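You operate a simulated robot arm through the tools that you are given. There is no shell and no other tool.

You are at the controls of a simulated robot arm. One attempt, no reset.

## Task
Clamp the inky numbering head, brush it clean, work its arm three times.
Fine: wet the green brush in the wash tin and put it back after; the head ends on whole figures; put the lid on the wash tin. Set down upright: green brush. What is to be rubbed or washed off counts as gone when no trace of it is left.

Only the result counts: the job must be done as asked and must still hold three seconds after the hand-in. Knocking over, shifting, dropping, spilling or breaking anything else fails it. Lids that push on must go on centred and level and be pressed home; caps that screw on are set level and turned clockwise until they are tight.

## Robot
A 7-joint arm with a three-finger gripper, fixed in place. Base frame: the origin is at the foot of the arm, x ahead of it, y to its left, z up; the work surface is at about z = 0.85. Readings come in m, rad, newtons and seconds.
Its first joint turns from -2.897 to 2.897 rad. Payload 2.69 kg.
Tool frame: the origin (TCP) lies between the finger pads and is the grasp point; the fingertips stand 0.03 m ahead of it; z points along the fingers, y is the line along which they close. The gripper opens to 0.128 m. The gripper's body begins 0.117 m behind the TCP.
Orientation is told as [roll, pitch, yaw] about the base's x, y, z axes, in that order, counted from this pose: with the fingers straight down and closing along the base's y, the tool's x points along the base's -x, its y along +y and its z along -z.

## Interface
- The arm moves only by the tool apply_moves. Its argument "rows" is a list of rows, each a list of 6 numbers: the shift along the base's x, y, z in cm, then the turn, a rotation vector about the base's x, y, z in degrees. In form: [[dx, dy, dz, wx, wy, wz], ...]. A call has 1 to 20 rows; each row shifts and turns the commanded pose from where the row before left it. "gripper" is the finger opening in cm, from 0 to 12.8, set as the call begins (left out, the last holds). Rows are played at 5 a second. More than 0.05 m and 0.15 rad between two rows, or a gripper value outside its range, and nothing of the call is played. Where a pose cannot be reached the arm comes as near as it can. A force on the tool above 40 N (or 10 N above the force at the start of the call, whichever is more), or a blocked arm, ends the call early, and 0.2 s more pass. Each finger halts on what it meets, pressing with about 27 N; the grip force reading is that of the motor and also rises with nothing between the fingers. The clock runs only during rows and for 0.2 s after the last one: add rows that do not move to give the fingers time. It gives the time, the measured TCP pose, the force on the tool (base axes), the opening and the grip force at its end, in the units of the frame above (readings bear some noise), with the torque about the TCP (base axes, N m) and any sound that the robot's microphone picked up.
- Cameras (640 x 400 px; columns grow to the right, rows downward): "scene" is fixed at [0.4073, 0.6452, 1.6132]; the picture's right is [-0.83, -0.55, 0.00], its down [-0.41, 0.62, -0.66] and it looks along [0.37, -0.55, -0.75] (base axes); focal length 329 px, centre (320, 200). "wrist" rides on the gripper at [0.058, 0.054, -0.131] in the tool frame; the picture's right is [-0.68, 0.74, 0.00], its down [-0.62, -0.57, -0.55] and it looks along [-0.40, -0.37, 0.84] (tool axes); focal length 234 px, centre (320, 200). There is no depth. A picture from a camera that has moved, and an enlarged one, comes with that camera's place and axes in the base frame and with its lens. The place of the scene camera against the robot may be out by one fixed shift of up to 0.012 m in any direction.
- grab_frame(camera): a new picture of that camera. It takes no simulated time.
- lift_body(by): slides the trunk up (or, below 0, down) by that many m; the arm rides with it, the base frame stays. It gives what a move gives, with no picture.
- inspect(camera, box): a new picture of the part [left, top, right, bottom] of that camera's present view, enlarged. It takes no simulated time.
- job_done(): hands the job in; it is judged then, once.

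Nothing tells you positions but the pictures and the camera data. Unless the task says otherwise, let go and move clear before handing in.

The tools are called by a JSON object that holds its "api" and its "payload". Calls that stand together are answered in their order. apply_moves: Moves the arm, as the interface text tells. Its arguments: {"type":"object","properties":{"rows":{"type":"array"},"gripper":{"type":"number"}},"required":["rows"]} The other tools are called the same way: lift_body (by) slides the trunk up or down; grab_frame (camera) takes a picture; inspect (camera, box) takes an enlarged picture of a part of a camera's view; job_done () hands the job in.

At the start:

```text
clock: 0.0
tool_pos: [0.7383, 0.1701, 1.2663]
orientation: [0.0, 0.0, 0.0]
ft_force: [0.8, 0.5, -1.0]
ft_torque: [-0.01, -0.04, 0.02]
gripper_width: 0.1281
grasp_force: 0.1
trunk travel left (down, up): [-0.15, 0.2]
```

scene: 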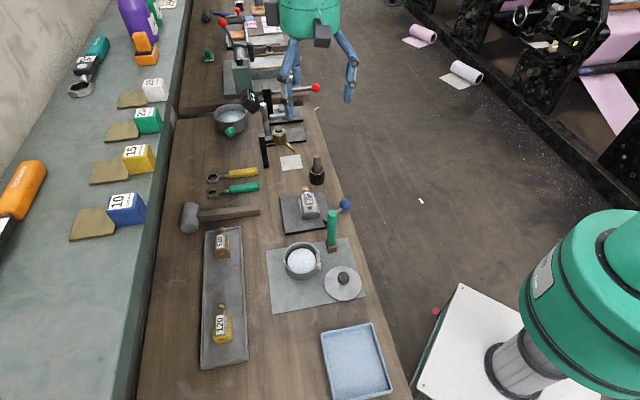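
wrist: 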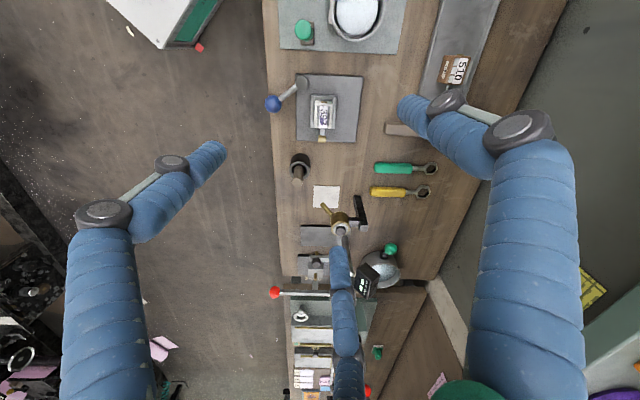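

I see a bench with a clamp plate holding a numbering head with a blue-knobbed lever, a wash tin with lid beside it, and a green brush upright by the tin. I'll take enlarged views before moving.

{"api": "inspect", "payload": {"camera": "scene", "box": [260, 170, 380, 245]}}

{"api": "inspect", "payload": {"camera": "scene", "box": [260, 230, 380, 310]}}

{"api": "inspect", "payload": {"camera": "scene", "box": [160, 90, 360, 230]}}

{"api": "inspect", "payload": {"camera": "wrist", "box": [250, 0, 410, 110]}}

{"api": "inspect", "payload": {"camera": "wrist", "box": [250, 60, 380, 150]}}

```text
5.33 times, centred on (320, 208) of scene
camera zoom: at [0.4073, 0.6452, 1.6132], right [-0.83, -0.55, 0.0], down [-0.41, 0.62, -0.66], along [0.37, -0.55, -0.75], focal length 1755 px, centre (320, 160)
```

zoom: 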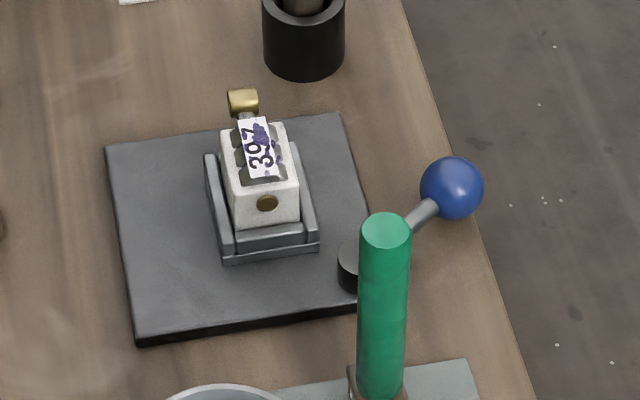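

```text
5.00 times, centred on (320, 270) of scene
camera zoom: at [0.4073, 0.6452, 1.6132], right [-0.83, -0.55, 0.0], down [-0.41, 0.62, -0.66], along [0.37, -0.55, -0.75], focal length 1645 px, centre (320, -150)
```

zoom: 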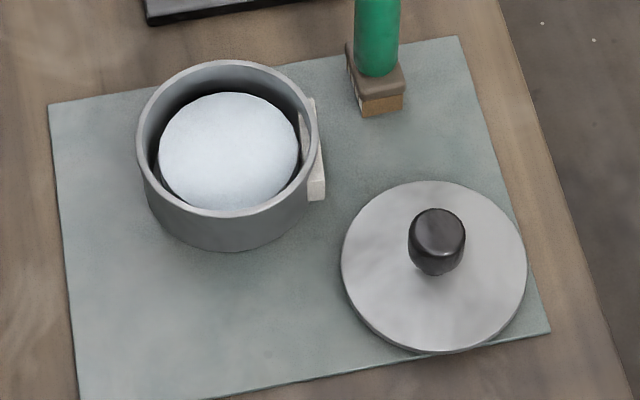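

```text
2.86 times, centred on (260, 160) of scene
camera zoom: at [0.4073, 0.6452, 1.6132], right [-0.83, -0.55, 0.0], down [-0.41, 0.62, -0.66], along [0.37, -0.55, -0.75], focal length 940 px, centre (491, 314)
```

zoom: 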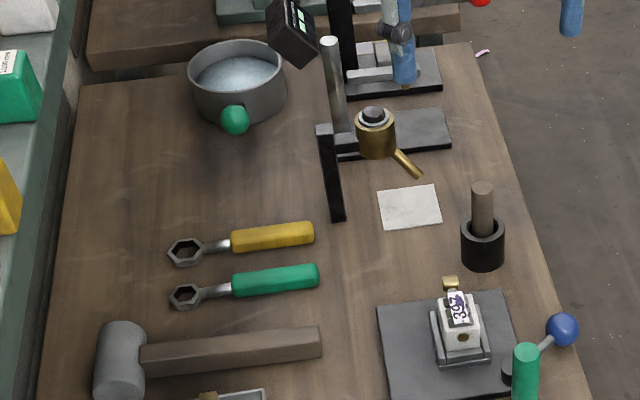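

```text
3.64 times, centred on (330, 55) of wrist
camera zoom: at [0.6797, 0.2228, 1.3957], right [0.68, 0.74, 0.0], down [0.62, -0.57, 0.55], along [0.4, -0.37, -0.84], focal length 852 px, centre (284, 727)
```

zoom: 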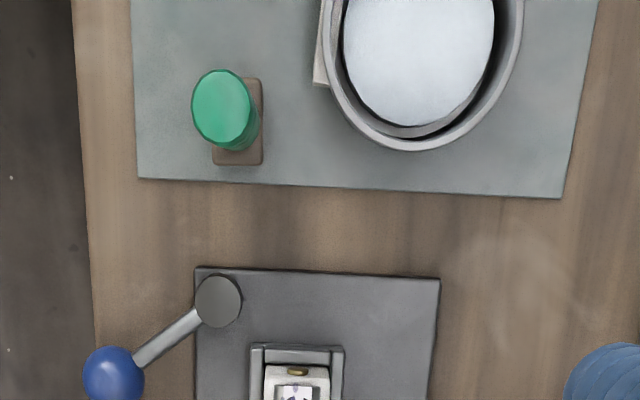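

```text
4.44 times, centred on (315, 105) of wrist
camera zoom: at [0.6797, 0.2228, 1.3957], right [0.68, 0.74, 0.0], down [0.62, -0.57, 0.55], along [0.4, -0.37, -0.84], focal length 1041 px, centre (342, 622)
```

zoom: 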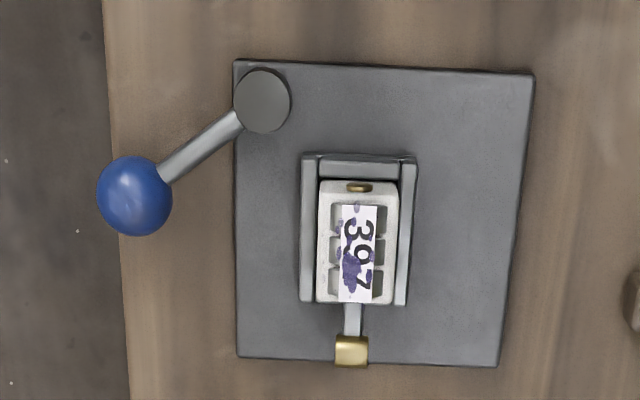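

The bench runs at about 45° to the base axes. The clamp plate is near (0.775, 0.158), the brush near (0.65, 0.217), the tin near (0.69, 0.305) and the lid near (0.576, 0.289). I'll check the gripper's look and the far objects, then move the wrist camera closer.

{"api": "inspect", "payload": {"camera": "scene", "box": [230, 0, 390, 120]}}

{"api": "apply_moves", "payload": {"rows": [[-1, 1, -4, 0, 0, 0], [-1, 1, -4, 0, 0, 0], [-1, 1, -4, 0, 0, 0], [-1, 0.5, -3, 0, 0, 0], [0, 0, 0, 0, 0, 0]]}}

{"api": "grab_frame", "payload": {"camera": "wrist"}}

{"api": "grab_frame", "payload": {"camera": "scene"}}

```text
3.33 times, centred on (310, 60) of scene
camera zoom: at [0.4073, 0.6452, 1.6132], right [-0.83, -0.55, 0.0], down [-0.41, 0.62, -0.66], along [0.37, -0.55, -0.75], focal length 1097 px, centre (353, 667)
```

zoom: 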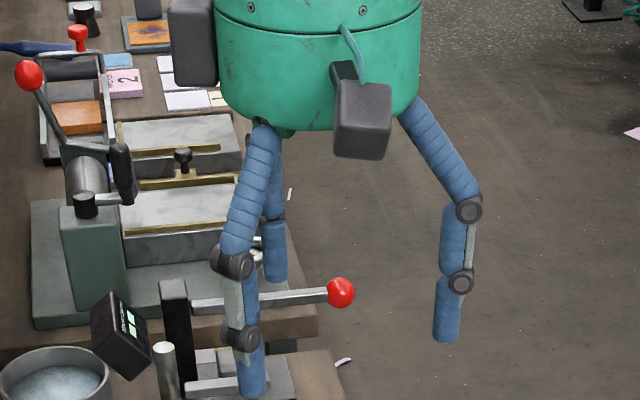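

```text
clock: 1.2
tool_pos: [0.6991, 0.2044, 1.1148]
orientation: [0.001, -0.001, 0.001]
ft_force: [-0.2, 0.9, -0.3]
ft_torque: [-0.05, 0.0, -0.01]
gripper_width: 0.1278
grasp_force: 0.1
trunk travel left (down, up): [-0.15, 0.2]
```

```text
taken
camera wrist: at [0.6411, 0.2583, 1.2451], right [0.68, 0.74, 0.0], down [0.62, -0.57, 0.55], along [0.4, -0.37, -0.84], focal length 234 px, centre (320, 200)
```

wrist: 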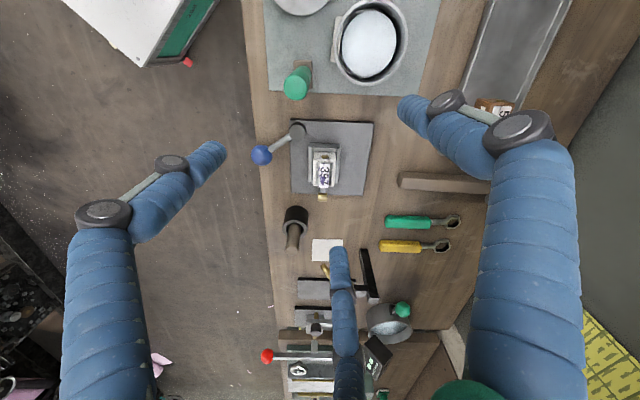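

```text
taken
```

scene: 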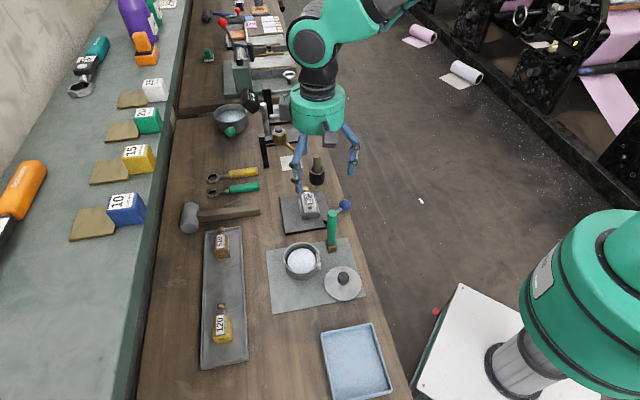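

The hand looks three-fingered in the pictures, though it is described as two-fingered. I'll close it in free air to see where the fingers converge.

{"api": "apply_moves", "payload": {"rows": [[0, 0, 0, 0, 0, 0], [0, 0, 0, 0, 0, 0], [0, 0, 0, 0, 0, 0]], "gripper": 2.5}}

{"api": "grab_frame", "payload": {"camera": "wrist"}}

{"api": "inspect", "payload": {"camera": "scene", "box": [250, 70, 390, 220]}}

```text
clock: 2.0
tool_pos: [0.6993, 0.2058, 1.1146]
orientation: [0.002, 0.0, -0.001]
ft_force: [0.6, 0.0, 0.0]
ft_torque: [0.01, -0.01, -0.01]
gripper_width: 0.0248
grasp_force: 0.2
trunk travel left (down, up): [-0.15, 0.2]
```

```text
taken
camera wrist: at [0.641, 0.2581, 1.2453], right [0.68, 0.74, 0.0], down [0.62, -0.57, 0.55], along [0.4, -0.37, -0.84], focal length 234 px, centre (320, 200)
```

wrist: 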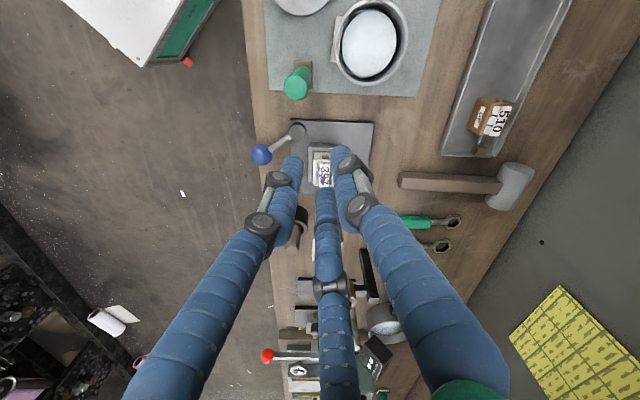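

```text
2.67 times, centred on (320, 145) of scene
camera zoom: at [0.4073, 0.6452, 1.6132], right [-0.83, -0.55, 0.0], down [-0.41, 0.62, -0.66], along [0.37, -0.55, -0.75], focal length 877 px, centre (320, 347)
```

zoom: 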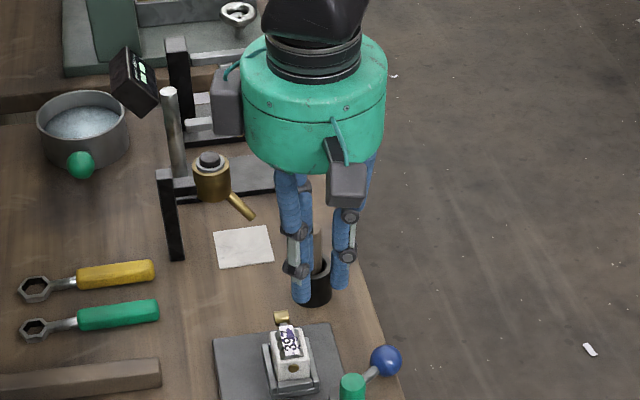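

The fingers do converge at the TCP. Next I'll look closely at the clamp, the head and the brush from this pose.

{"api": "inspect", "payload": {"camera": "wrist", "box": [240, 100, 400, 210]}}

{"api": "inspect", "payload": {"camera": "wrist", "box": [260, 0, 440, 110]}}

{"api": "inspect", "payload": {"camera": "scene", "box": [285, 180, 335, 215]}}

```text
3.64 times, centred on (320, 155) of wrist
camera zoom: at [0.641, 0.2581, 1.2453], right [0.68, 0.74, 0.0], down [0.62, -0.57, 0.55], along [0.4, -0.37, -0.84], focal length 852 px, centre (320, 364)
```

zoom: 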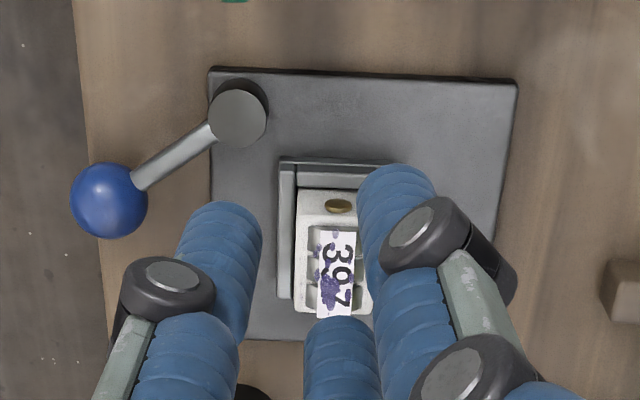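

```text
3.56 times, centred on (350, 55) of wrist
camera zoom: at [0.641, 0.2581, 1.2453], right [0.68, 0.74, 0.0], down [0.62, -0.57, 0.55], along [0.4, -0.37, -0.84], focal length 833 px, centre (213, 716)
```

zoom: 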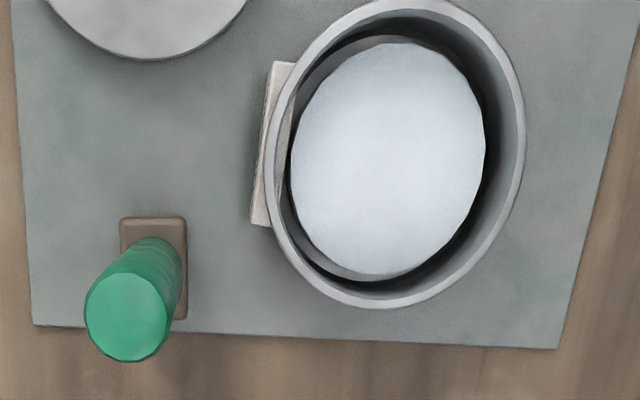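

```text
11.43 times, centred on (310, 198) of scene
camera zoom: at [0.4073, 0.6452, 1.6132], right [-0.83, -0.55, 0.0], down [-0.41, 0.62, -0.66], along [0.37, -0.55, -0.75], focal length 3760 px, centre (434, 229)
```

zoom: 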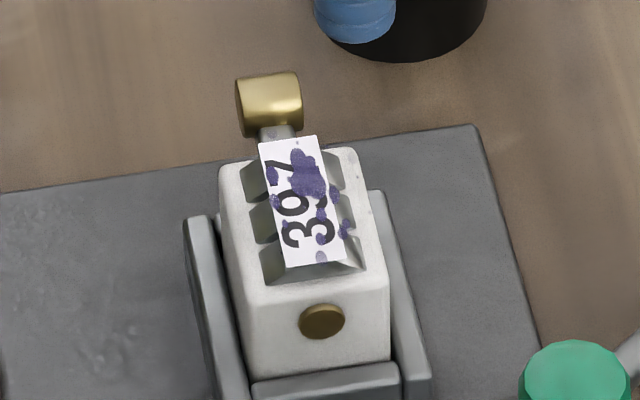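

I see the lever's blue knob at about (0.686, 0.085, 0.875) and its pivot at (0.697, 0.158). I'll turn the tool 90° so the fingers straddle the knob across the rod, and move above it.

{"api": "apply_moves", "payload": {"rows": [[-0.1, -1, 0, 0, 0, 7.5], [-0.1, -1, 0, 0, 0, 7.5], [-0.1, -1, 0, 0, 0, 7.5], [-0.1, -1, 0, 0, 0, 7.5], [-0.1, -1, 0, 0, 0, 7.5], [-0.1, -1, 0, 0, 0, 7.5], [-0.1, -1, 0, 0, 0, 7.5], [-0.1, -1, -1, 0, 0, 7.5], [-0.1, -1, -1, 0, 0, 7.5], [-0.1, -1, -1, 0, 0, 7.5], [-0.1, -1, -2, 0, 0, 7.5], [-0.2, -1, -2, 0, 0, 7.5], [0, 0, -4, 0, 0, 0], [0, 0, 0, 0, 0, 0]], "gripper": 6}}

{"api": "grab_frame", "payload": {"camera": "wrist"}}

{"api": "grab_frame", "payload": {"camera": "scene"}}

```text
clock: 5.0
tool_pos: [0.6856, 0.085, 1.0054]
orientation: [0.001, 0.0, 1.571]
ft_force: [0.1, -0.5, -0.8]
ft_torque: [-0.01, 0.01, 0.04]
gripper_width: 0.0602
grasp_force: 0.1
trunk travel left (down, up): [-0.15, 0.2]
```

```text
taken
camera wrist: at [0.6331, 0.0249, 1.135], right [-0.74, 0.68, 0.0], down [0.57, 0.62, 0.55], along [0.37, 0.4, -0.84], focal length 234 px, centre (320, 200)
```

wrist: 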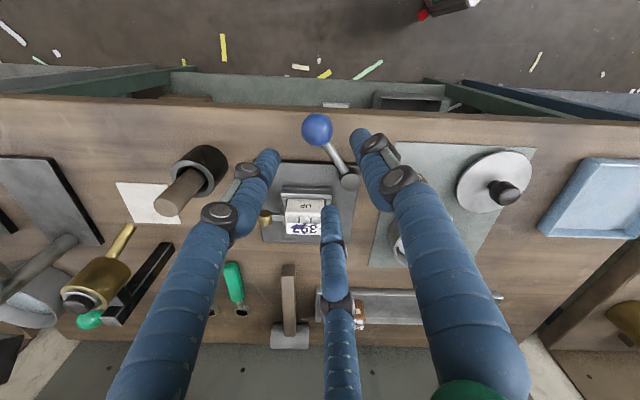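

```text
taken
```

scene: 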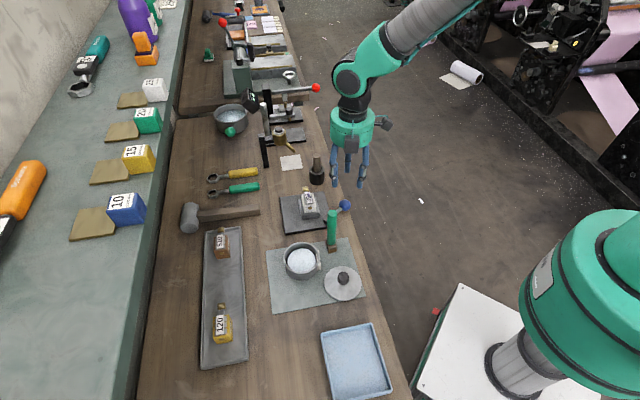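

From here I can see markings on the head's side. I'll enlarge those before gripping the knob.

{"api": "inspect", "payload": {"camera": "wrist", "box": [250, 100, 390, 250]}}

{"api": "inspect", "payload": {"camera": "wrist", "box": [255, 180, 345, 245]}}

```text
2.67 times, centred on (320, 175) of wrist
camera zoom: at [0.6331, 0.0249, 1.135], right [-0.74, 0.68, 0.0], down [0.57, 0.62, 0.55], along [0.37, 0.4, -0.84], focal length 624 px, centre (320, 267)
```

zoom: 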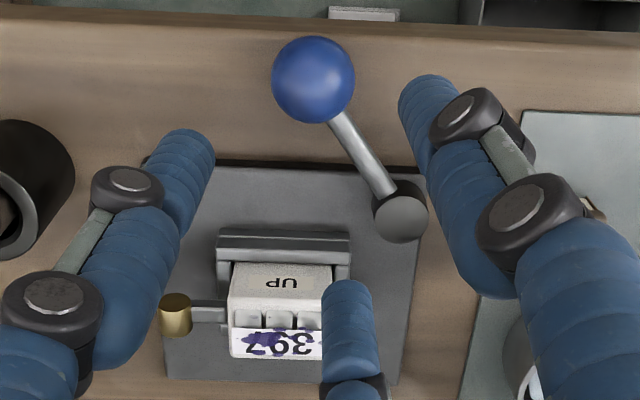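

```text
6.15 times, centred on (300, 212) of wrist
camera zoom: at [0.6331, 0.0249, 1.135], right [-0.74, 0.68, 0.0], down [0.57, 0.62, 0.55], along [0.37, 0.4, -0.84], focal length 1441 px, centre (443, 123)
```

zoom: 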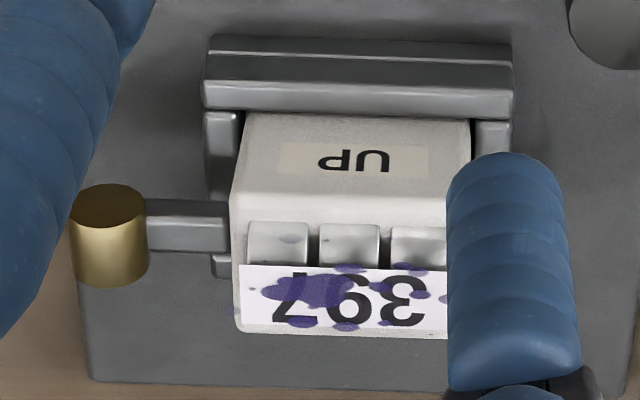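

The clamp bar sits between the lever and the head, and the head is marked "UP". I'm descending over the knob now.

{"api": "apply_moves", "payload": {"rows": [[0, 0, -3, 0, 0, 0], [0, 0, -3, 0, 0, 0], [0, 0, -2.5, 0, 0, 0], [0, 0, -1.5, 0, 0, 0], [0, 0, -1.2, 0, 0, 0], [0, 0, 0, 0, 0, 0]]}}

{"api": "grab_frame", "payload": {"camera": "wrist"}}

{"api": "inspect", "payload": {"camera": "scene", "box": [270, 150, 390, 240]}}

```text
clock: 6.4
tool_pos: [0.6892, 0.0839, 0.8939]
orientation: [-0.008, -0.003, 1.57]
ft_force: [36.9, -9.4, 7.7]
ft_torque: [-0.16, -0.9, -1.23]
gripper_width: 0.0702
grasp_force: 6.2
trunk travel left (down, up): [-0.15, 0.2]
```

```text
taken
camera wrist: at [0.6354, 0.0248, 1.0242], right [-0.74, 0.68, 0.0], down [0.56, 0.61, 0.55], along [0.38, 0.4, -0.83], focal length 234 px, centre (320, 200)
```

wrist: 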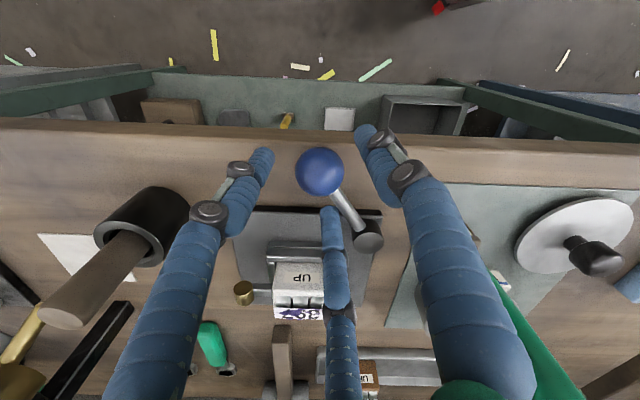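

```text
4.44 times, centred on (330, 195) of scene
camera zoom: at [0.4073, 0.6452, 1.6132], right [-0.83, -0.55, 0.0], down [-0.41, 0.62, -0.66], along [0.37, -0.55, -0.75], focal length 1462 px, centre (276, 222)
```

zoom: 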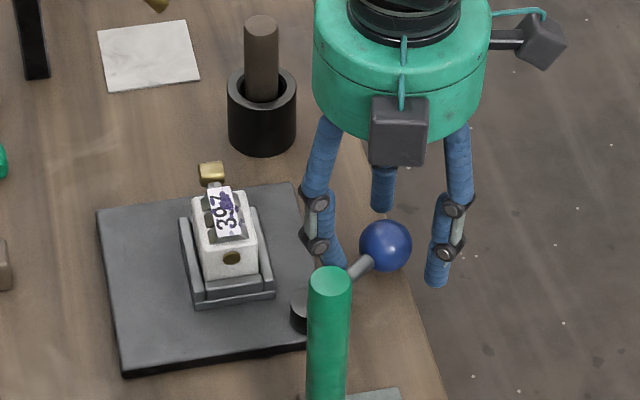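

The 37 N sideways force, about 2.8 cm to the +y side, fits the third finger touching the rod. So the hand behaves as three-fingered, as pictured. I'll back up and turn it so the rod passes between two fingers.

{"api": "apply_moves", "payload": {"rows": [[0, 0, 2, 0, 0, 0], [0, 0, 3, 0, 0, 0], [0, 0, 2, 0, 0, -8], [0, 0, 0, 0, 0, -8], [0, 0, 0, 0, 0, -8], [0, 0, 0, 0, 0, -8], [0, 0, 0, 0, 0, -7], [0, 0, 0, 0, 0, 0]], "gripper": 6.5}}

{"api": "grab_frame", "payload": {"camera": "wrist"}}

{"api": "inspect", "payload": {"camera": "scene", "box": [270, 150, 390, 240]}}

```text
clock: 6.7
tool_pos: [0.6893, 0.0824, 0.8973]
orientation: [-0.009, 0.0, 1.567]
ft_force: [4.8, -4.5, 7.8]
ft_torque: [0.2, -0.6, -0.34]
gripper_width: 0.0669
grasp_force: 0.6
trunk travel left (down, up): [-0.15, 0.2]
stopped in row 1: the force on the tool passed its limit at 56 N (the readings are from after the stop); the commanded pose is now the measured one
```

```text
taken
camera wrist: at [0.6348, 0.0243, 1.0271], right [-0.74, 0.68, -0.01], down [0.56, 0.61, 0.55], along [0.38, 0.4, -0.83], focal length 234 px, centre (320, 200)
```

wrist: 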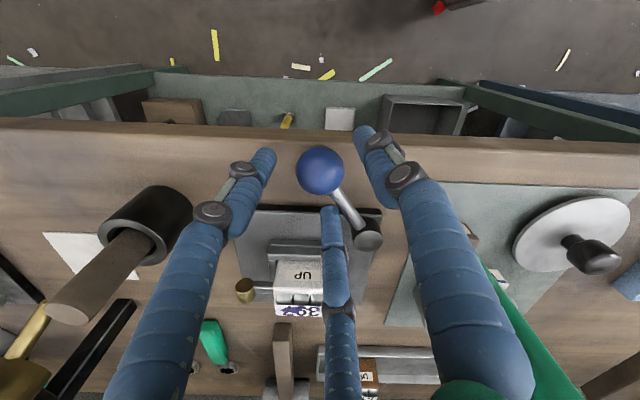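

```text
4.44 times, centred on (330, 195) of scene
camera zoom: at [0.4073, 0.6452, 1.6132], right [-0.83, -0.55, 0.0], down [-0.41, 0.62, -0.66], along [0.37, -0.55, -0.75], focal length 1462 px, centre (276, 222)
```

zoom: 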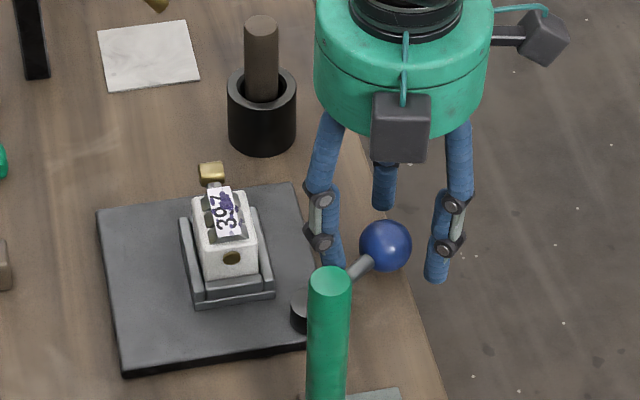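

A small opening change first will relieve the contact, and then I'll rise.

{"api": "apply_moves", "payload": {"rows": [[0, 0, 0, 0, 0, 0], [0, 0, 0, 0, 0, 0]], "gripper": 8}}

{"api": "apply_moves", "payload": {"rows": [[0, 0, 0.5, 0, 0, 0], [0, 0, 1, 0, 0, 0], [0, 0, 2, 0, 0, 0], [0, 0, 3, 0, 0, 0], [0, 0, 1, 0, 0, -8], [0, 0, 0, 0, 0, -8], [0, 0, 0, 0, 0, -8], [0, 0, 0, 0, 0, -8], [0, 0, 0, 0, 0, -7], [0, 0, 0, 0, 0, 0]]}}

{"api": "grab_frame", "payload": {"camera": "wrist"}}

{"api": "inspect", "payload": {"camera": "scene", "box": [270, 150, 390, 240]}}

```text
clock: 7.3
tool_pos: [0.6882, 0.0829, 0.8962]
orientation: [-0.005, -0.001, 1.57]
ft_force: [0.4, 0.1, 0.2]
ft_torque: [0.02, 0.03, 0.03]
gripper_width: 0.0802
grasp_force: 0.1
trunk travel left (down, up): [-0.15, 0.2]
```

```text
clock: 9.5
tool_pos: [0.6877, 0.0846, 0.9707]
orientation: [-0.006, 0.0, 0.889]
ft_force: [0.3, -0.5, 0.2]
ft_torque: [0.02, -0.01, -0.02]
gripper_width: 0.0798
grasp_force: 0.0
trunk travel left (down, up): [-0.15, 0.2]
```

```text
taken
camera wrist: at [0.609, 0.0723, 1.1013], right [-0.14, 0.99, 0.0], down [0.82, 0.12, 0.55], along [0.55, 0.08, -0.83], focal length 234 px, centre (320, 200)
```

wrist: 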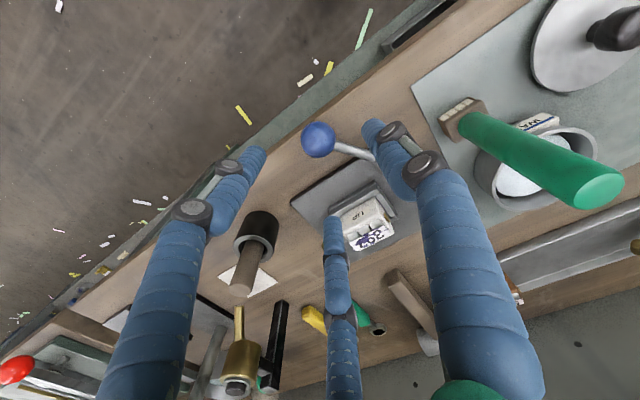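

```text
4.44 times, centred on (330, 195) of scene
camera zoom: at [0.4073, 0.6452, 1.6132], right [-0.83, -0.55, 0.0], down [-0.41, 0.62, -0.66], along [0.37, -0.55, -0.75], focal length 1462 px, centre (276, 222)
```

zoom: 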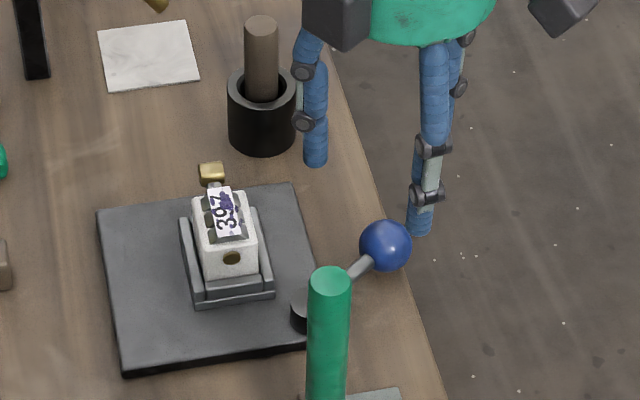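

The lever is unmoved and the rod now lies in a gap between fingers. I'm descending onto the knob again.

{"api": "apply_moves", "payload": {"rows": [[-0.1, 0, -2, 0.3, 0, 0], [0, 0, -2, 0, 0, 0], [0, 0, -2, 0, 0, 0], [0, 0, -1.5, 0, 0, 0], [0, 0, 0, 0, 0, 0]], "gripper": 6.5}}

{"api": "grab_frame", "payload": {"camera": "wrist"}}

```text
clock: 10.7
tool_pos: [0.688, 0.0841, 0.896]
orientation: [-0.002, -0.004, 0.889]
ft_force: [-0.2, -0.6, 0.6]
ft_torque: [0.0, -0.04, 0.0]
gripper_width: 0.0651
grasp_force: 0.1
trunk travel left (down, up): [-0.15, 0.2]
```

```text
taken
camera wrist: at [0.609, 0.0717, 1.0256], right [-0.15, 0.99, 0.0], down [0.82, 0.12, 0.55], along [0.55, 0.08, -0.83], focal length 234 px, centre (320, 200)
```

wrist: 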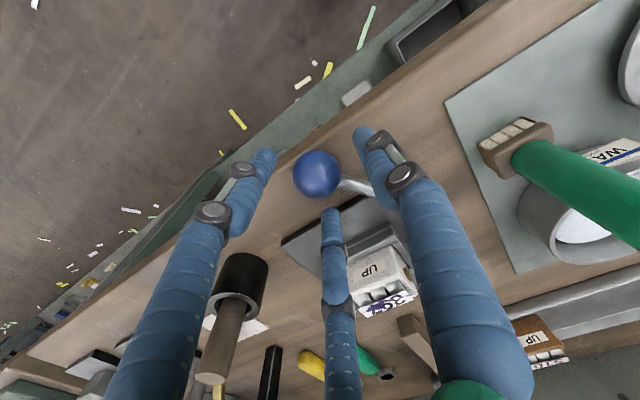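

No contact this time. Closing on the knob.

{"api": "apply_moves", "payload": {"rows": [[0, 0, 0, 0, 0, 0], [0, 0, 0, 0, 0, 0], [0, 0, 0, 0, 0, 0]], "gripper": 3}}

{"api": "grab_frame", "payload": {"camera": "wrist"}}

```text
clock: 11.5
tool_pos: [0.6873, 0.083, 0.8962]
orientation: [-0.002, -0.003, 0.889]
ft_force: [-0.9, -12.9, 0.7]
ft_torque: [-0.33, 0.07, 0.02]
gripper_width: 0.0388
grasp_force: 6.1
trunk travel left (down, up): [-0.15, 0.2]
```

```text
taken
camera wrist: at [0.6087, 0.0709, 1.0258], right [-0.15, 0.99, 0.0], down [0.82, 0.12, 0.55], along [0.55, 0.08, -0.83], focal length 234 px, centre (320, 200)
```

wrist: 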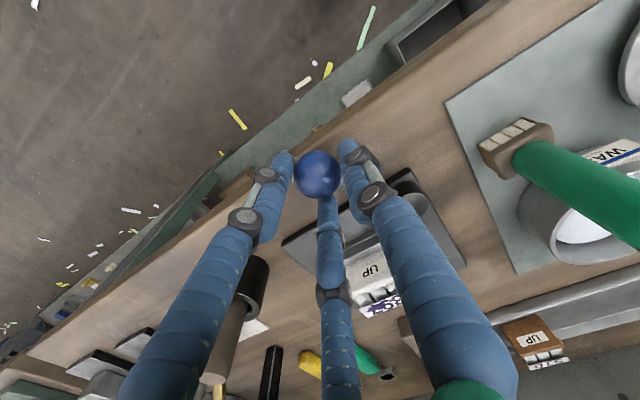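

I have the knob. I'll try a few degrees of counterclockwise swing about the pivot and watch the force.

{"api": "apply_moves", "payload": {"rows": [[0, -0.15, 0, 0, 0, 0], [0.33, -0.03, 0, 0, 0, 2.5], [0.33, -0.02, 0, 0, 0, 2.5], [0, 0, 0, 0, 0, 0]]}}

{"api": "grab_frame", "payload": {"camera": "wrist"}}

```text
clock: 12.5
tool_pos: [0.6918, 0.081, 0.8957]
orientation: [0.0, -0.003, 0.977]
ft_force: [-2.5, -9.3, -1.1]
ft_torque: [-0.19, 0.06, 0.0]
gripper_width: 0.0367
grasp_force: 5.2
trunk travel left (down, up): [-0.15, 0.2]
```

```text
taken
camera wrist: at [0.616, 0.0622, 1.0258], right [-0.23, 0.97, 0.0], down [0.81, 0.19, 0.55], along [0.54, 0.13, -0.83], focal length 234 px, centre (320, 200)
```

wrist: 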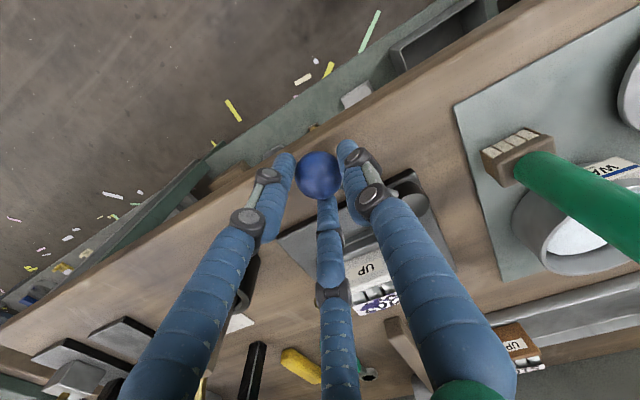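

The lever follows with little resistance in this direction. Continuing along the arc.

{"api": "apply_moves", "payload": {"rows": [[0.54, -0.02, 0, 0, 0, 4], [0.54, 0.02, 0, 0, 0, 4], [0.54, 0.06, 0, 0, 0, 4], [0.53, 0.1, 0, 0, 0, 4], [0, 0, 0, 0, 0, 0]]}}

{"api": "grab_frame", "payload": {"camera": "wrist"}}

{"api": "inspect", "payload": {"camera": "scene", "box": [270, 150, 390, 240]}}

```text
clock: 13.7
tool_pos: [0.7163, 0.0832, 0.8963]
orientation: [-0.003, -0.006, 1.256]
ft_force: [3.9, -9.6, 0.7]
ft_torque: [-0.25, -0.08, -0.01]
gripper_width: 0.0369
grasp_force: 5.1
trunk travel left (down, up): [-0.15, 0.2]
```

```text
taken
camera wrist: at [0.6463, 0.0429, 1.0264], right [-0.49, 0.87, 0.0], down [0.73, 0.41, 0.55], along [0.48, 0.27, -0.83], focal length 234 px, centre (320, 200)
```

wrist: 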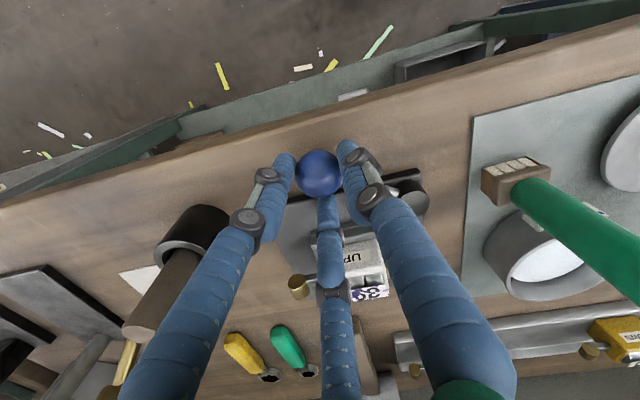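

```text
4.44 times, centred on (330, 195) of scene
camera zoom: at [0.4073, 0.6452, 1.6132], right [-0.83, -0.55, 0.0], down [-0.41, 0.62, -0.66], along [0.37, -0.55, -0.75], focal length 1462 px, centre (276, 222)
```

zoom: 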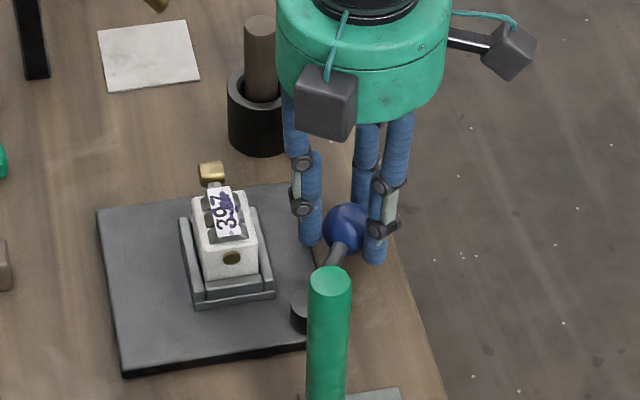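

The lever turns freely counterclockwise. Continuing in small steps and checking that the fingers stay clear of the vise.

{"api": "apply_moves", "payload": {"rows": [[0.02, -0.08, 0.1, 0, 0, 0], [0.53, 0.15, 0.1, 0, 0, 4], [0.51, 0.19, 0, 0, 0, 4], [0.5, 0.23, 0, 0, 0, 4], [0.48, 0.26, 0, 0, 0, 4], [0, 0, 0, 0, 0, 0]]}}

{"api": "grab_frame", "payload": {"camera": "wrist"}}

{"api": "inspect", "payload": {"camera": "scene", "box": [270, 150, 390, 240]}}

```text
clock: 15.1
tool_pos: [0.7358, 0.0903, 0.8971]
orientation: [-0.002, -0.005, 1.535]
ft_force: [6.3, -24.6, -12.7]
ft_torque: [-0.85, 0.12, 0.43]
gripper_width: 0.0349
grasp_force: 45.9
trunk travel left (down, up): [-0.15, 0.2]
```

```text
taken
camera wrist: at [0.6799, 0.0319, 1.0273], right [-0.71, 0.7, 0.0], down [0.59, 0.59, 0.55], along [0.39, 0.39, -0.83], focal length 234 px, centre (320, 200)
```

wrist: 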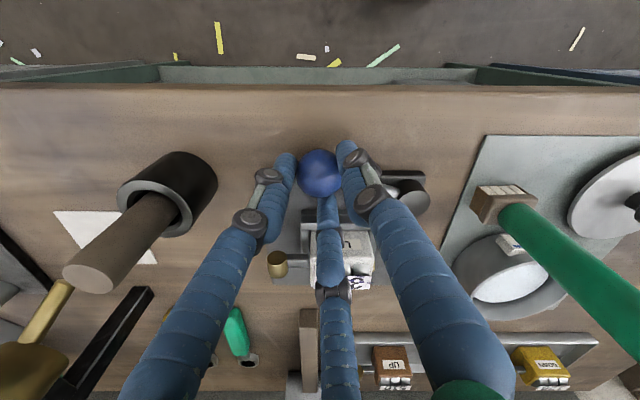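

```text
4.44 times, centred on (330, 195) of scene
camera zoom: at [0.4073, 0.6452, 1.6132], right [-0.83, -0.55, 0.0], down [-0.41, 0.62, -0.66], along [0.37, -0.55, -0.75], focal length 1462 px, centre (276, 222)
```

zoom: 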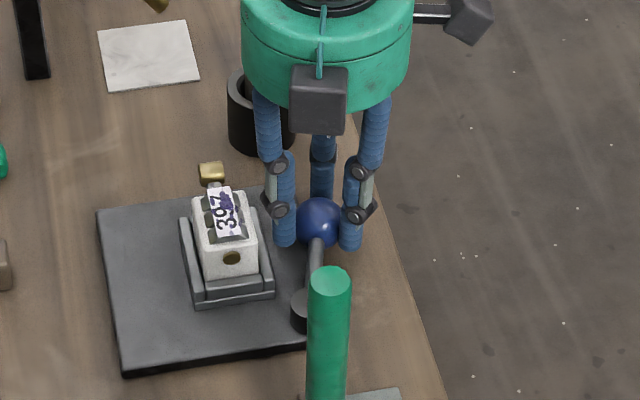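

The resistance is mostly radial, so my arc is slightly off rather than the lever being stopped. I'll open a little to relieve it and look again.

{"api": "apply_moves", "payload": {"rows": [[0, 0, 0, 0, 0, 0], [0, 0, 0, 0, 0, 0]], "gripper": 5}}

{"api": "inspect", "payload": {"camera": "wrist", "box": [240, 120, 440, 245]}}

{"api": "inspect", "payload": {"camera": "scene", "box": [285, 170, 365, 225]}}

```text
clock: 15.7
tool_pos: [0.7341, 0.0912, 0.898]
orientation: [-0.003, -0.006, 1.533]
ft_force: [-0.2, -2.1, 1.0]
ft_torque: [0.0, -0.01, -0.02]
gripper_width: 0.0499
grasp_force: 0.1
trunk travel left (down, up): [-0.15, 0.2]
```

```text
3.20 times, centred on (340, 182) of wrist
camera zoom: at [0.6794, 0.0334, 1.0283], right [-0.71, 0.7, 0.0], down [0.59, 0.59, 0.55], along [0.39, 0.39, -0.83], focal length 749 px, centre (256, 256)
```

zoom: 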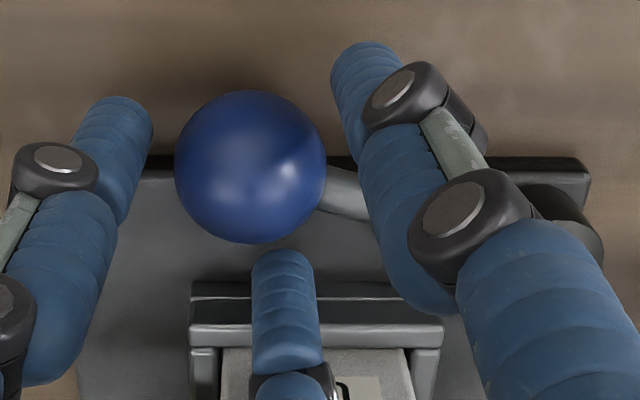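

```text
7.27 times, centred on (325, 198) of scene
camera zoom: at [0.4073, 0.6452, 1.6132], right [-0.83, -0.55, 0.0], down [-0.41, 0.62, -0.66], along [0.37, -0.55, -0.75], focal length 2393 px, centre (284, 218)
```

zoom: 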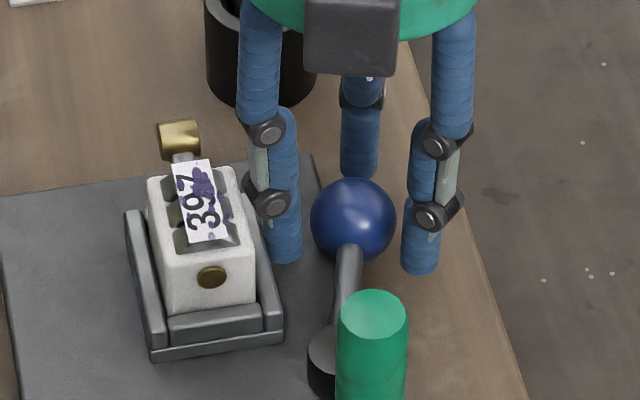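

The knob is at about (0.735, 0.087), and the third finger is nearly against the vise bar, so I can't keep gripping it. I'll rise, turn, and push the knob from behind with two fingers cradling it.

{"api": "apply_moves", "payload": {"rows": [[0, 0, 1, 0, 0, 0], [0, 0, 3, 0, 0, 0], [0, 0, 3, 0, 0, 0], [-1, -0.7, 0, 0, 0, 7], [-1, -0.7, 0, 0, 0, 7], [-1, -0.7, 0, 0, 0, 7], [-0.6, -0.5, 0, 0, 0, 7], [0, 0, 0, 0, 0, 7], [0, 0, 0, 0, 0, 7], [0, 0, 0, 0, 0, 0]]}}

{"api": "apply_moves", "payload": {"rows": [[0, 0, 0, 0, 0, 0], [0, 0, 0, 0, 0, 0]], "gripper": 2.5}}

{"api": "grab_frame", "payload": {"camera": "wrist"}}

{"api": "inspect", "payload": {"camera": "scene", "box": [270, 150, 390, 240]}}

```text
clock: 17.9
tool_pos: [0.6998, 0.0654, 0.9686]
orientation: [-0.002, -0.004, 2.27]
ft_force: [-1.1, 0.0, -0.4]
ft_torque: [0.0, 0.03, 0.01]
gripper_width: 0.0501
grasp_force: 0.1
trunk travel left (down, up): [-0.15, 0.2]
```

```text
clock: 18.5
tool_pos: [0.6995, 0.0652, 0.9696]
orientation: [-0.003, -0.004, 2.268]
ft_force: [-0.6, -0.4, -0.2]
ft_torque: [0.02, 0.02, -0.02]
gripper_width: 0.0249
grasp_force: 0.1
trunk travel left (down, up): [-0.15, 0.2]
```

```text
taken
camera wrist: at [0.696, -0.0159, 1.0984], right [-1.0, 0.05, 0.0], down [0.04, 0.83, 0.55], along [0.02, 0.55, -0.83], focal length 234 px, centre (320, 200)
```

wrist: 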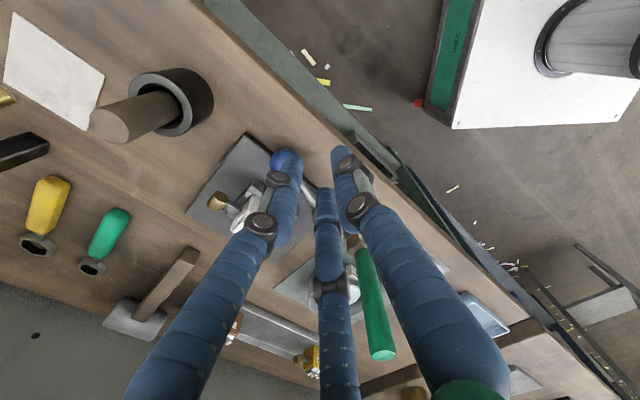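

```text
4.44 times, centred on (330, 195) of scene
camera zoom: at [0.4073, 0.6452, 1.6132], right [-0.83, -0.55, 0.0], down [-0.41, 0.62, -0.66], along [0.37, -0.55, -0.75], focal length 1462 px, centre (276, 222)
```

zoom: 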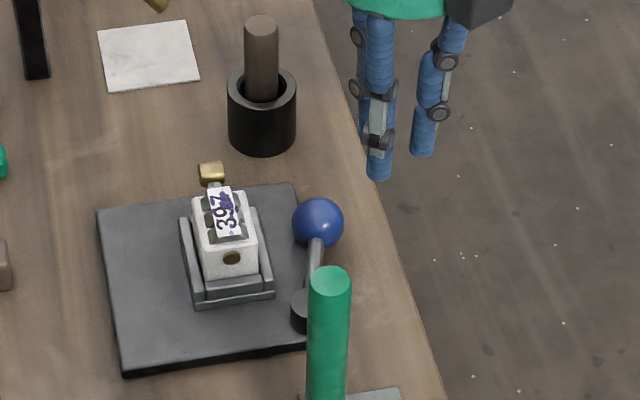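

The lever now sits about 37° from where it started. Before pushing on, I'll check at the same zoom as before whether the jaw has moved toward the head.

{"api": "inspect", "payload": {"camera": "scene", "box": [285, 180, 335, 215]}}

{"api": "inspect", "payload": {"camera": "scene", "box": [260, 170, 380, 245]}}

{"api": "inspect", "payload": {"camera": "wrist", "box": [170, 110, 310, 250]}}

```text
11.43 times, centred on (310, 198) of scene
camera zoom: at [0.4073, 0.6452, 1.6132], right [-0.83, -0.55, 0.0], down [-0.41, 0.62, -0.66], along [0.37, -0.55, -0.75], focal length 3760 px, centre (434, 229)
```

zoom: 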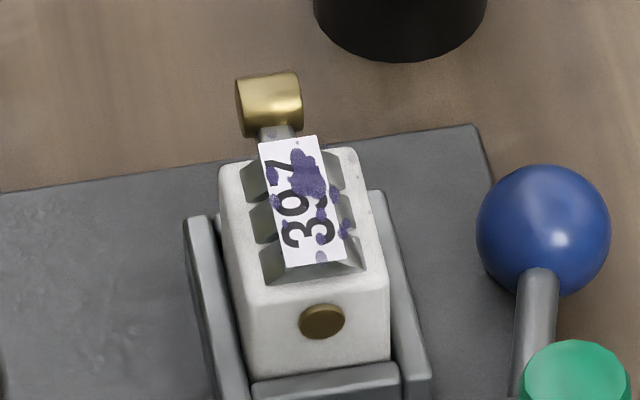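

```text
5.33 times, centred on (320, 208) of scene
camera zoom: at [0.4073, 0.6452, 1.6132], right [-0.83, -0.55, 0.0], down [-0.41, 0.62, -0.66], along [0.37, -0.55, -0.75], focal length 1755 px, centre (320, 160)
```

zoom: 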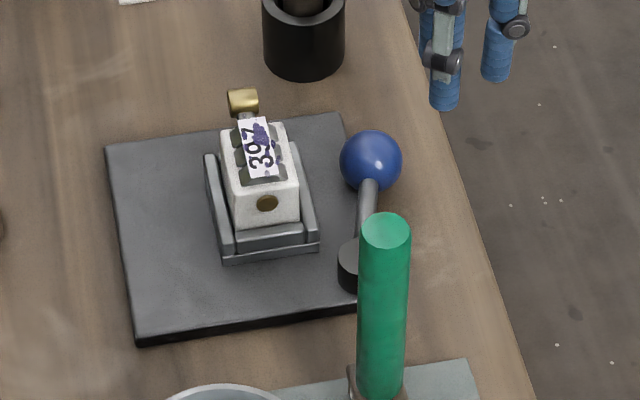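

```text
2.86 times, centred on (240, 180) of wrist
camera zoom: at [0.696, -0.0159, 1.0984], right [-1.0, 0.05, 0.0], down [0.04, 0.83, 0.55], along [0.02, 0.55, -0.83], focal length 669 px, centre (549, 257)
```

zoom: 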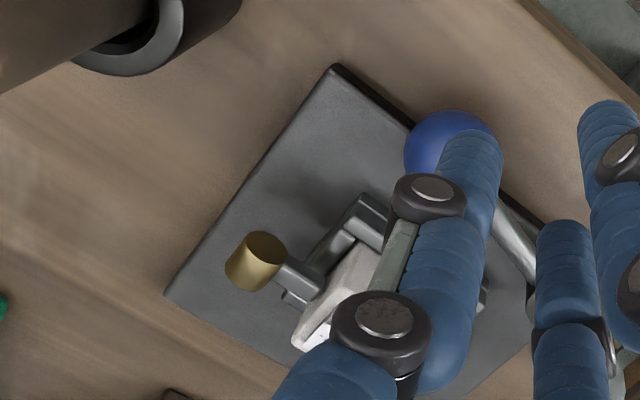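

The jaw walls look unmoved so far, so I need to find the lever's end of travel. I'm descending behind the knob and pushing further counterclockwise.

{"api": "apply_moves", "payload": {"rows": [[0, 0, -3, 0, 0, 0], [0, 0, -2.5, 0, 0, 0], [0, 0, -1.5, 0, 0, 0], [0.4, 0.25, 0, 0, 0, 0], [0.4, 0.25, 0, 0, 0, 0], [0.3, 0.2, 0, 0, 0, 0], [0, 0, 0, 0, 0, 0]]}}

{"api": "grab_frame", "payload": {"camera": "wrist"}}

{"api": "inspect", "payload": {"camera": "scene", "box": [260, 170, 380, 245]}}

```text
clock: 20.1
tool_pos: [0.7107, 0.0719, 0.8977]
orientation: [-0.002, -0.004, 2.267]
ft_force: [-0.5, -0.6, 0.4]
ft_torque: [0.01, 0.02, -0.02]
gripper_width: 0.0252
grasp_force: 0.0
trunk travel left (down, up): [-0.15, 0.2]
```

```text
taken
camera wrist: at [0.7071, -0.0089, 1.0284], right [-1.0, 0.05, 0.0], down [0.04, 0.83, 0.55], along [0.02, 0.55, -0.83], focal length 234 px, centre (320, 200)
```

wrist: 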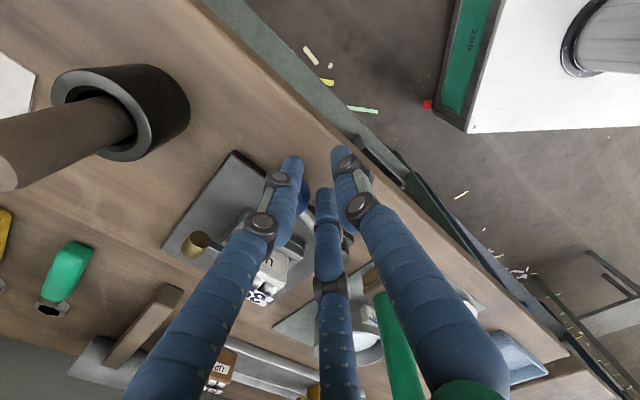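

```text
5.33 times, centred on (320, 208) of scene
camera zoom: at [0.4073, 0.6452, 1.6132], right [-0.83, -0.55, 0.0], down [-0.41, 0.62, -0.66], along [0.37, -0.55, -0.75], focal length 1755 px, centre (320, 160)
```

zoom: 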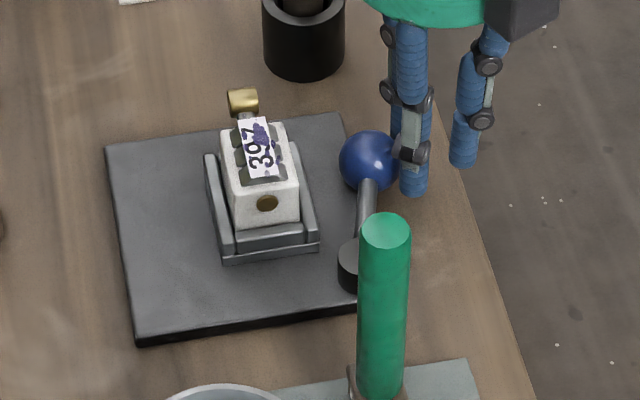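

Contact should be imminent. I'm pushing along the tangent in small steps.

{"api": "apply_moves", "payload": {"rows": [[0.4, 0.25, 0, 0, 0, 0], [0.4, 0.25, 0, 0, 0, 0], [0.4, 0.27, 0, 0, 0, 0], [0, 0, 0, 0, 0, 0]]}}

{"api": "inspect", "payload": {"camera": "scene", "box": [260, 170, 380, 245]}}

```text
clock: 21.1
tool_pos: [0.7229, 0.0798, 0.8987]
orientation: [-0.001, -0.002, 2.268]
ft_force: [0.3, 0.6, 0.3]
ft_torque: [0.01, 0.02, 0.02]
gripper_width: 0.025
grasp_force: 0.1
trunk travel left (down, up): [-0.15, 0.2]
```

```text
5.33 times, centred on (320, 208) of scene
camera zoom: at [0.4073, 0.6452, 1.6132], right [-0.83, -0.55, 0.0], down [-0.41, 0.62, -0.66], along [0.37, -0.55, -0.75], focal length 1755 px, centre (320, 160)
```

zoom: 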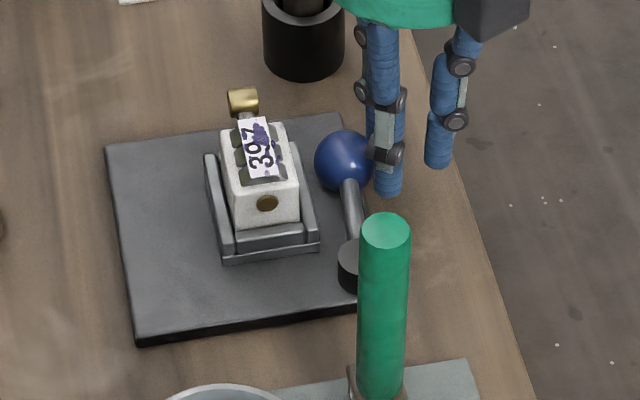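

It still moves easily and the knob is nearing the vise wall. Continuing in small steps.

{"api": "apply_moves", "payload": {"rows": [[0.25, 0.2, 0, 0, 0, 0], [0.25, 0.2, 0, 0, 0, 0], [0.2, 0.2, 0, 0, 0, 0], [0, 0, 0, 0, 0, 0]]}}

{"api": "inspect", "payload": {"camera": "scene", "box": [260, 170, 380, 245]}}

{"api": "grab_frame", "payload": {"camera": "wrist"}}

```text
clock: 22.1
tool_pos: [0.7293, 0.0858, 0.897]
orientation: [-0.003, -0.004, 2.268]
ft_force: [-0.6, -0.3, 0.0]
ft_torque: [-0.01, -0.02, 0.02]
gripper_width: 0.0248
grasp_force: 0.0
trunk travel left (down, up): [-0.15, 0.2]
```

```text
5.33 times, centred on (320, 208) of scene
camera zoom: at [0.4073, 0.6452, 1.6132], right [-0.83, -0.55, 0.0], down [-0.41, 0.62, -0.66], along [0.37, -0.55, -0.75], focal length 1755 px, centre (320, 160)
```

zoom: 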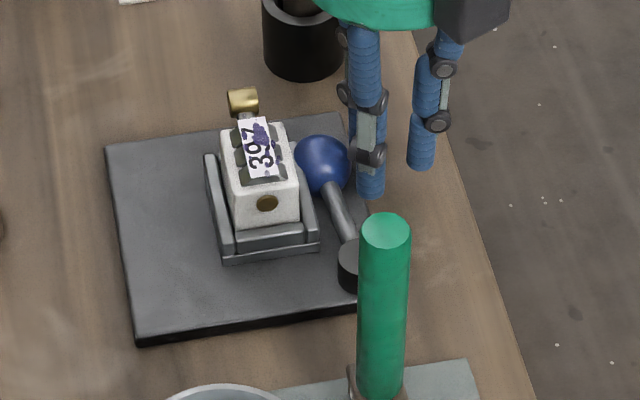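

```text
taken
camera wrist: at [0.7262, 0.0052, 1.0278], right [-1.0, 0.05, 0.0], down [0.04, 0.83, 0.55], along [0.02, 0.55, -0.83], focal length 234 px, centre (320, 200)
```

wrist: 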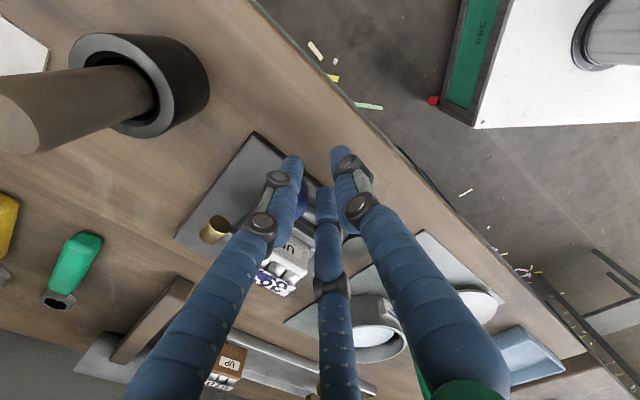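

The knob is close beside the vise wall and still meets no resistance. I'll go a few more millimetres.

{"api": "apply_moves", "payload": {"rows": [[0.2, 0.2, 0, 0, 0, 0], [0.2, 0.2, 0, 0, 0, 0], [0, 0, 0, 0, 0, 0]]}}

{"api": "inspect", "payload": {"camera": "scene", "box": [285, 175, 345, 215]}}

```text
clock: 22.9
tool_pos: [0.7331, 0.0902, 0.8984]
orientation: [-0.001, -0.004, 2.267]
ft_force: [-0.3, 0.6, -0.4]
ft_torque: [-0.01, -0.02, -0.01]
gripper_width: 0.0249
grasp_force: 0.0
trunk travel left (down, up): [-0.15, 0.2]
```

```text
10.00 times, centred on (315, 195) of scene
camera zoom: at [0.4073, 0.6452, 1.6132], right [-0.83, -0.55, 0.0], down [-0.41, 0.62, -0.66], along [0.37, -0.55, -0.75], focal length 3290 px, centre (370, 250)
```

zoom: 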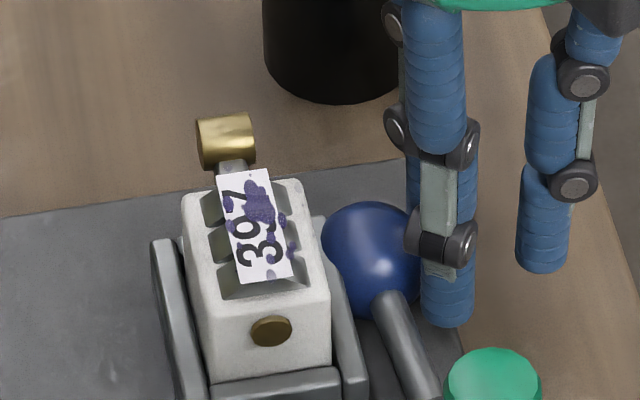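

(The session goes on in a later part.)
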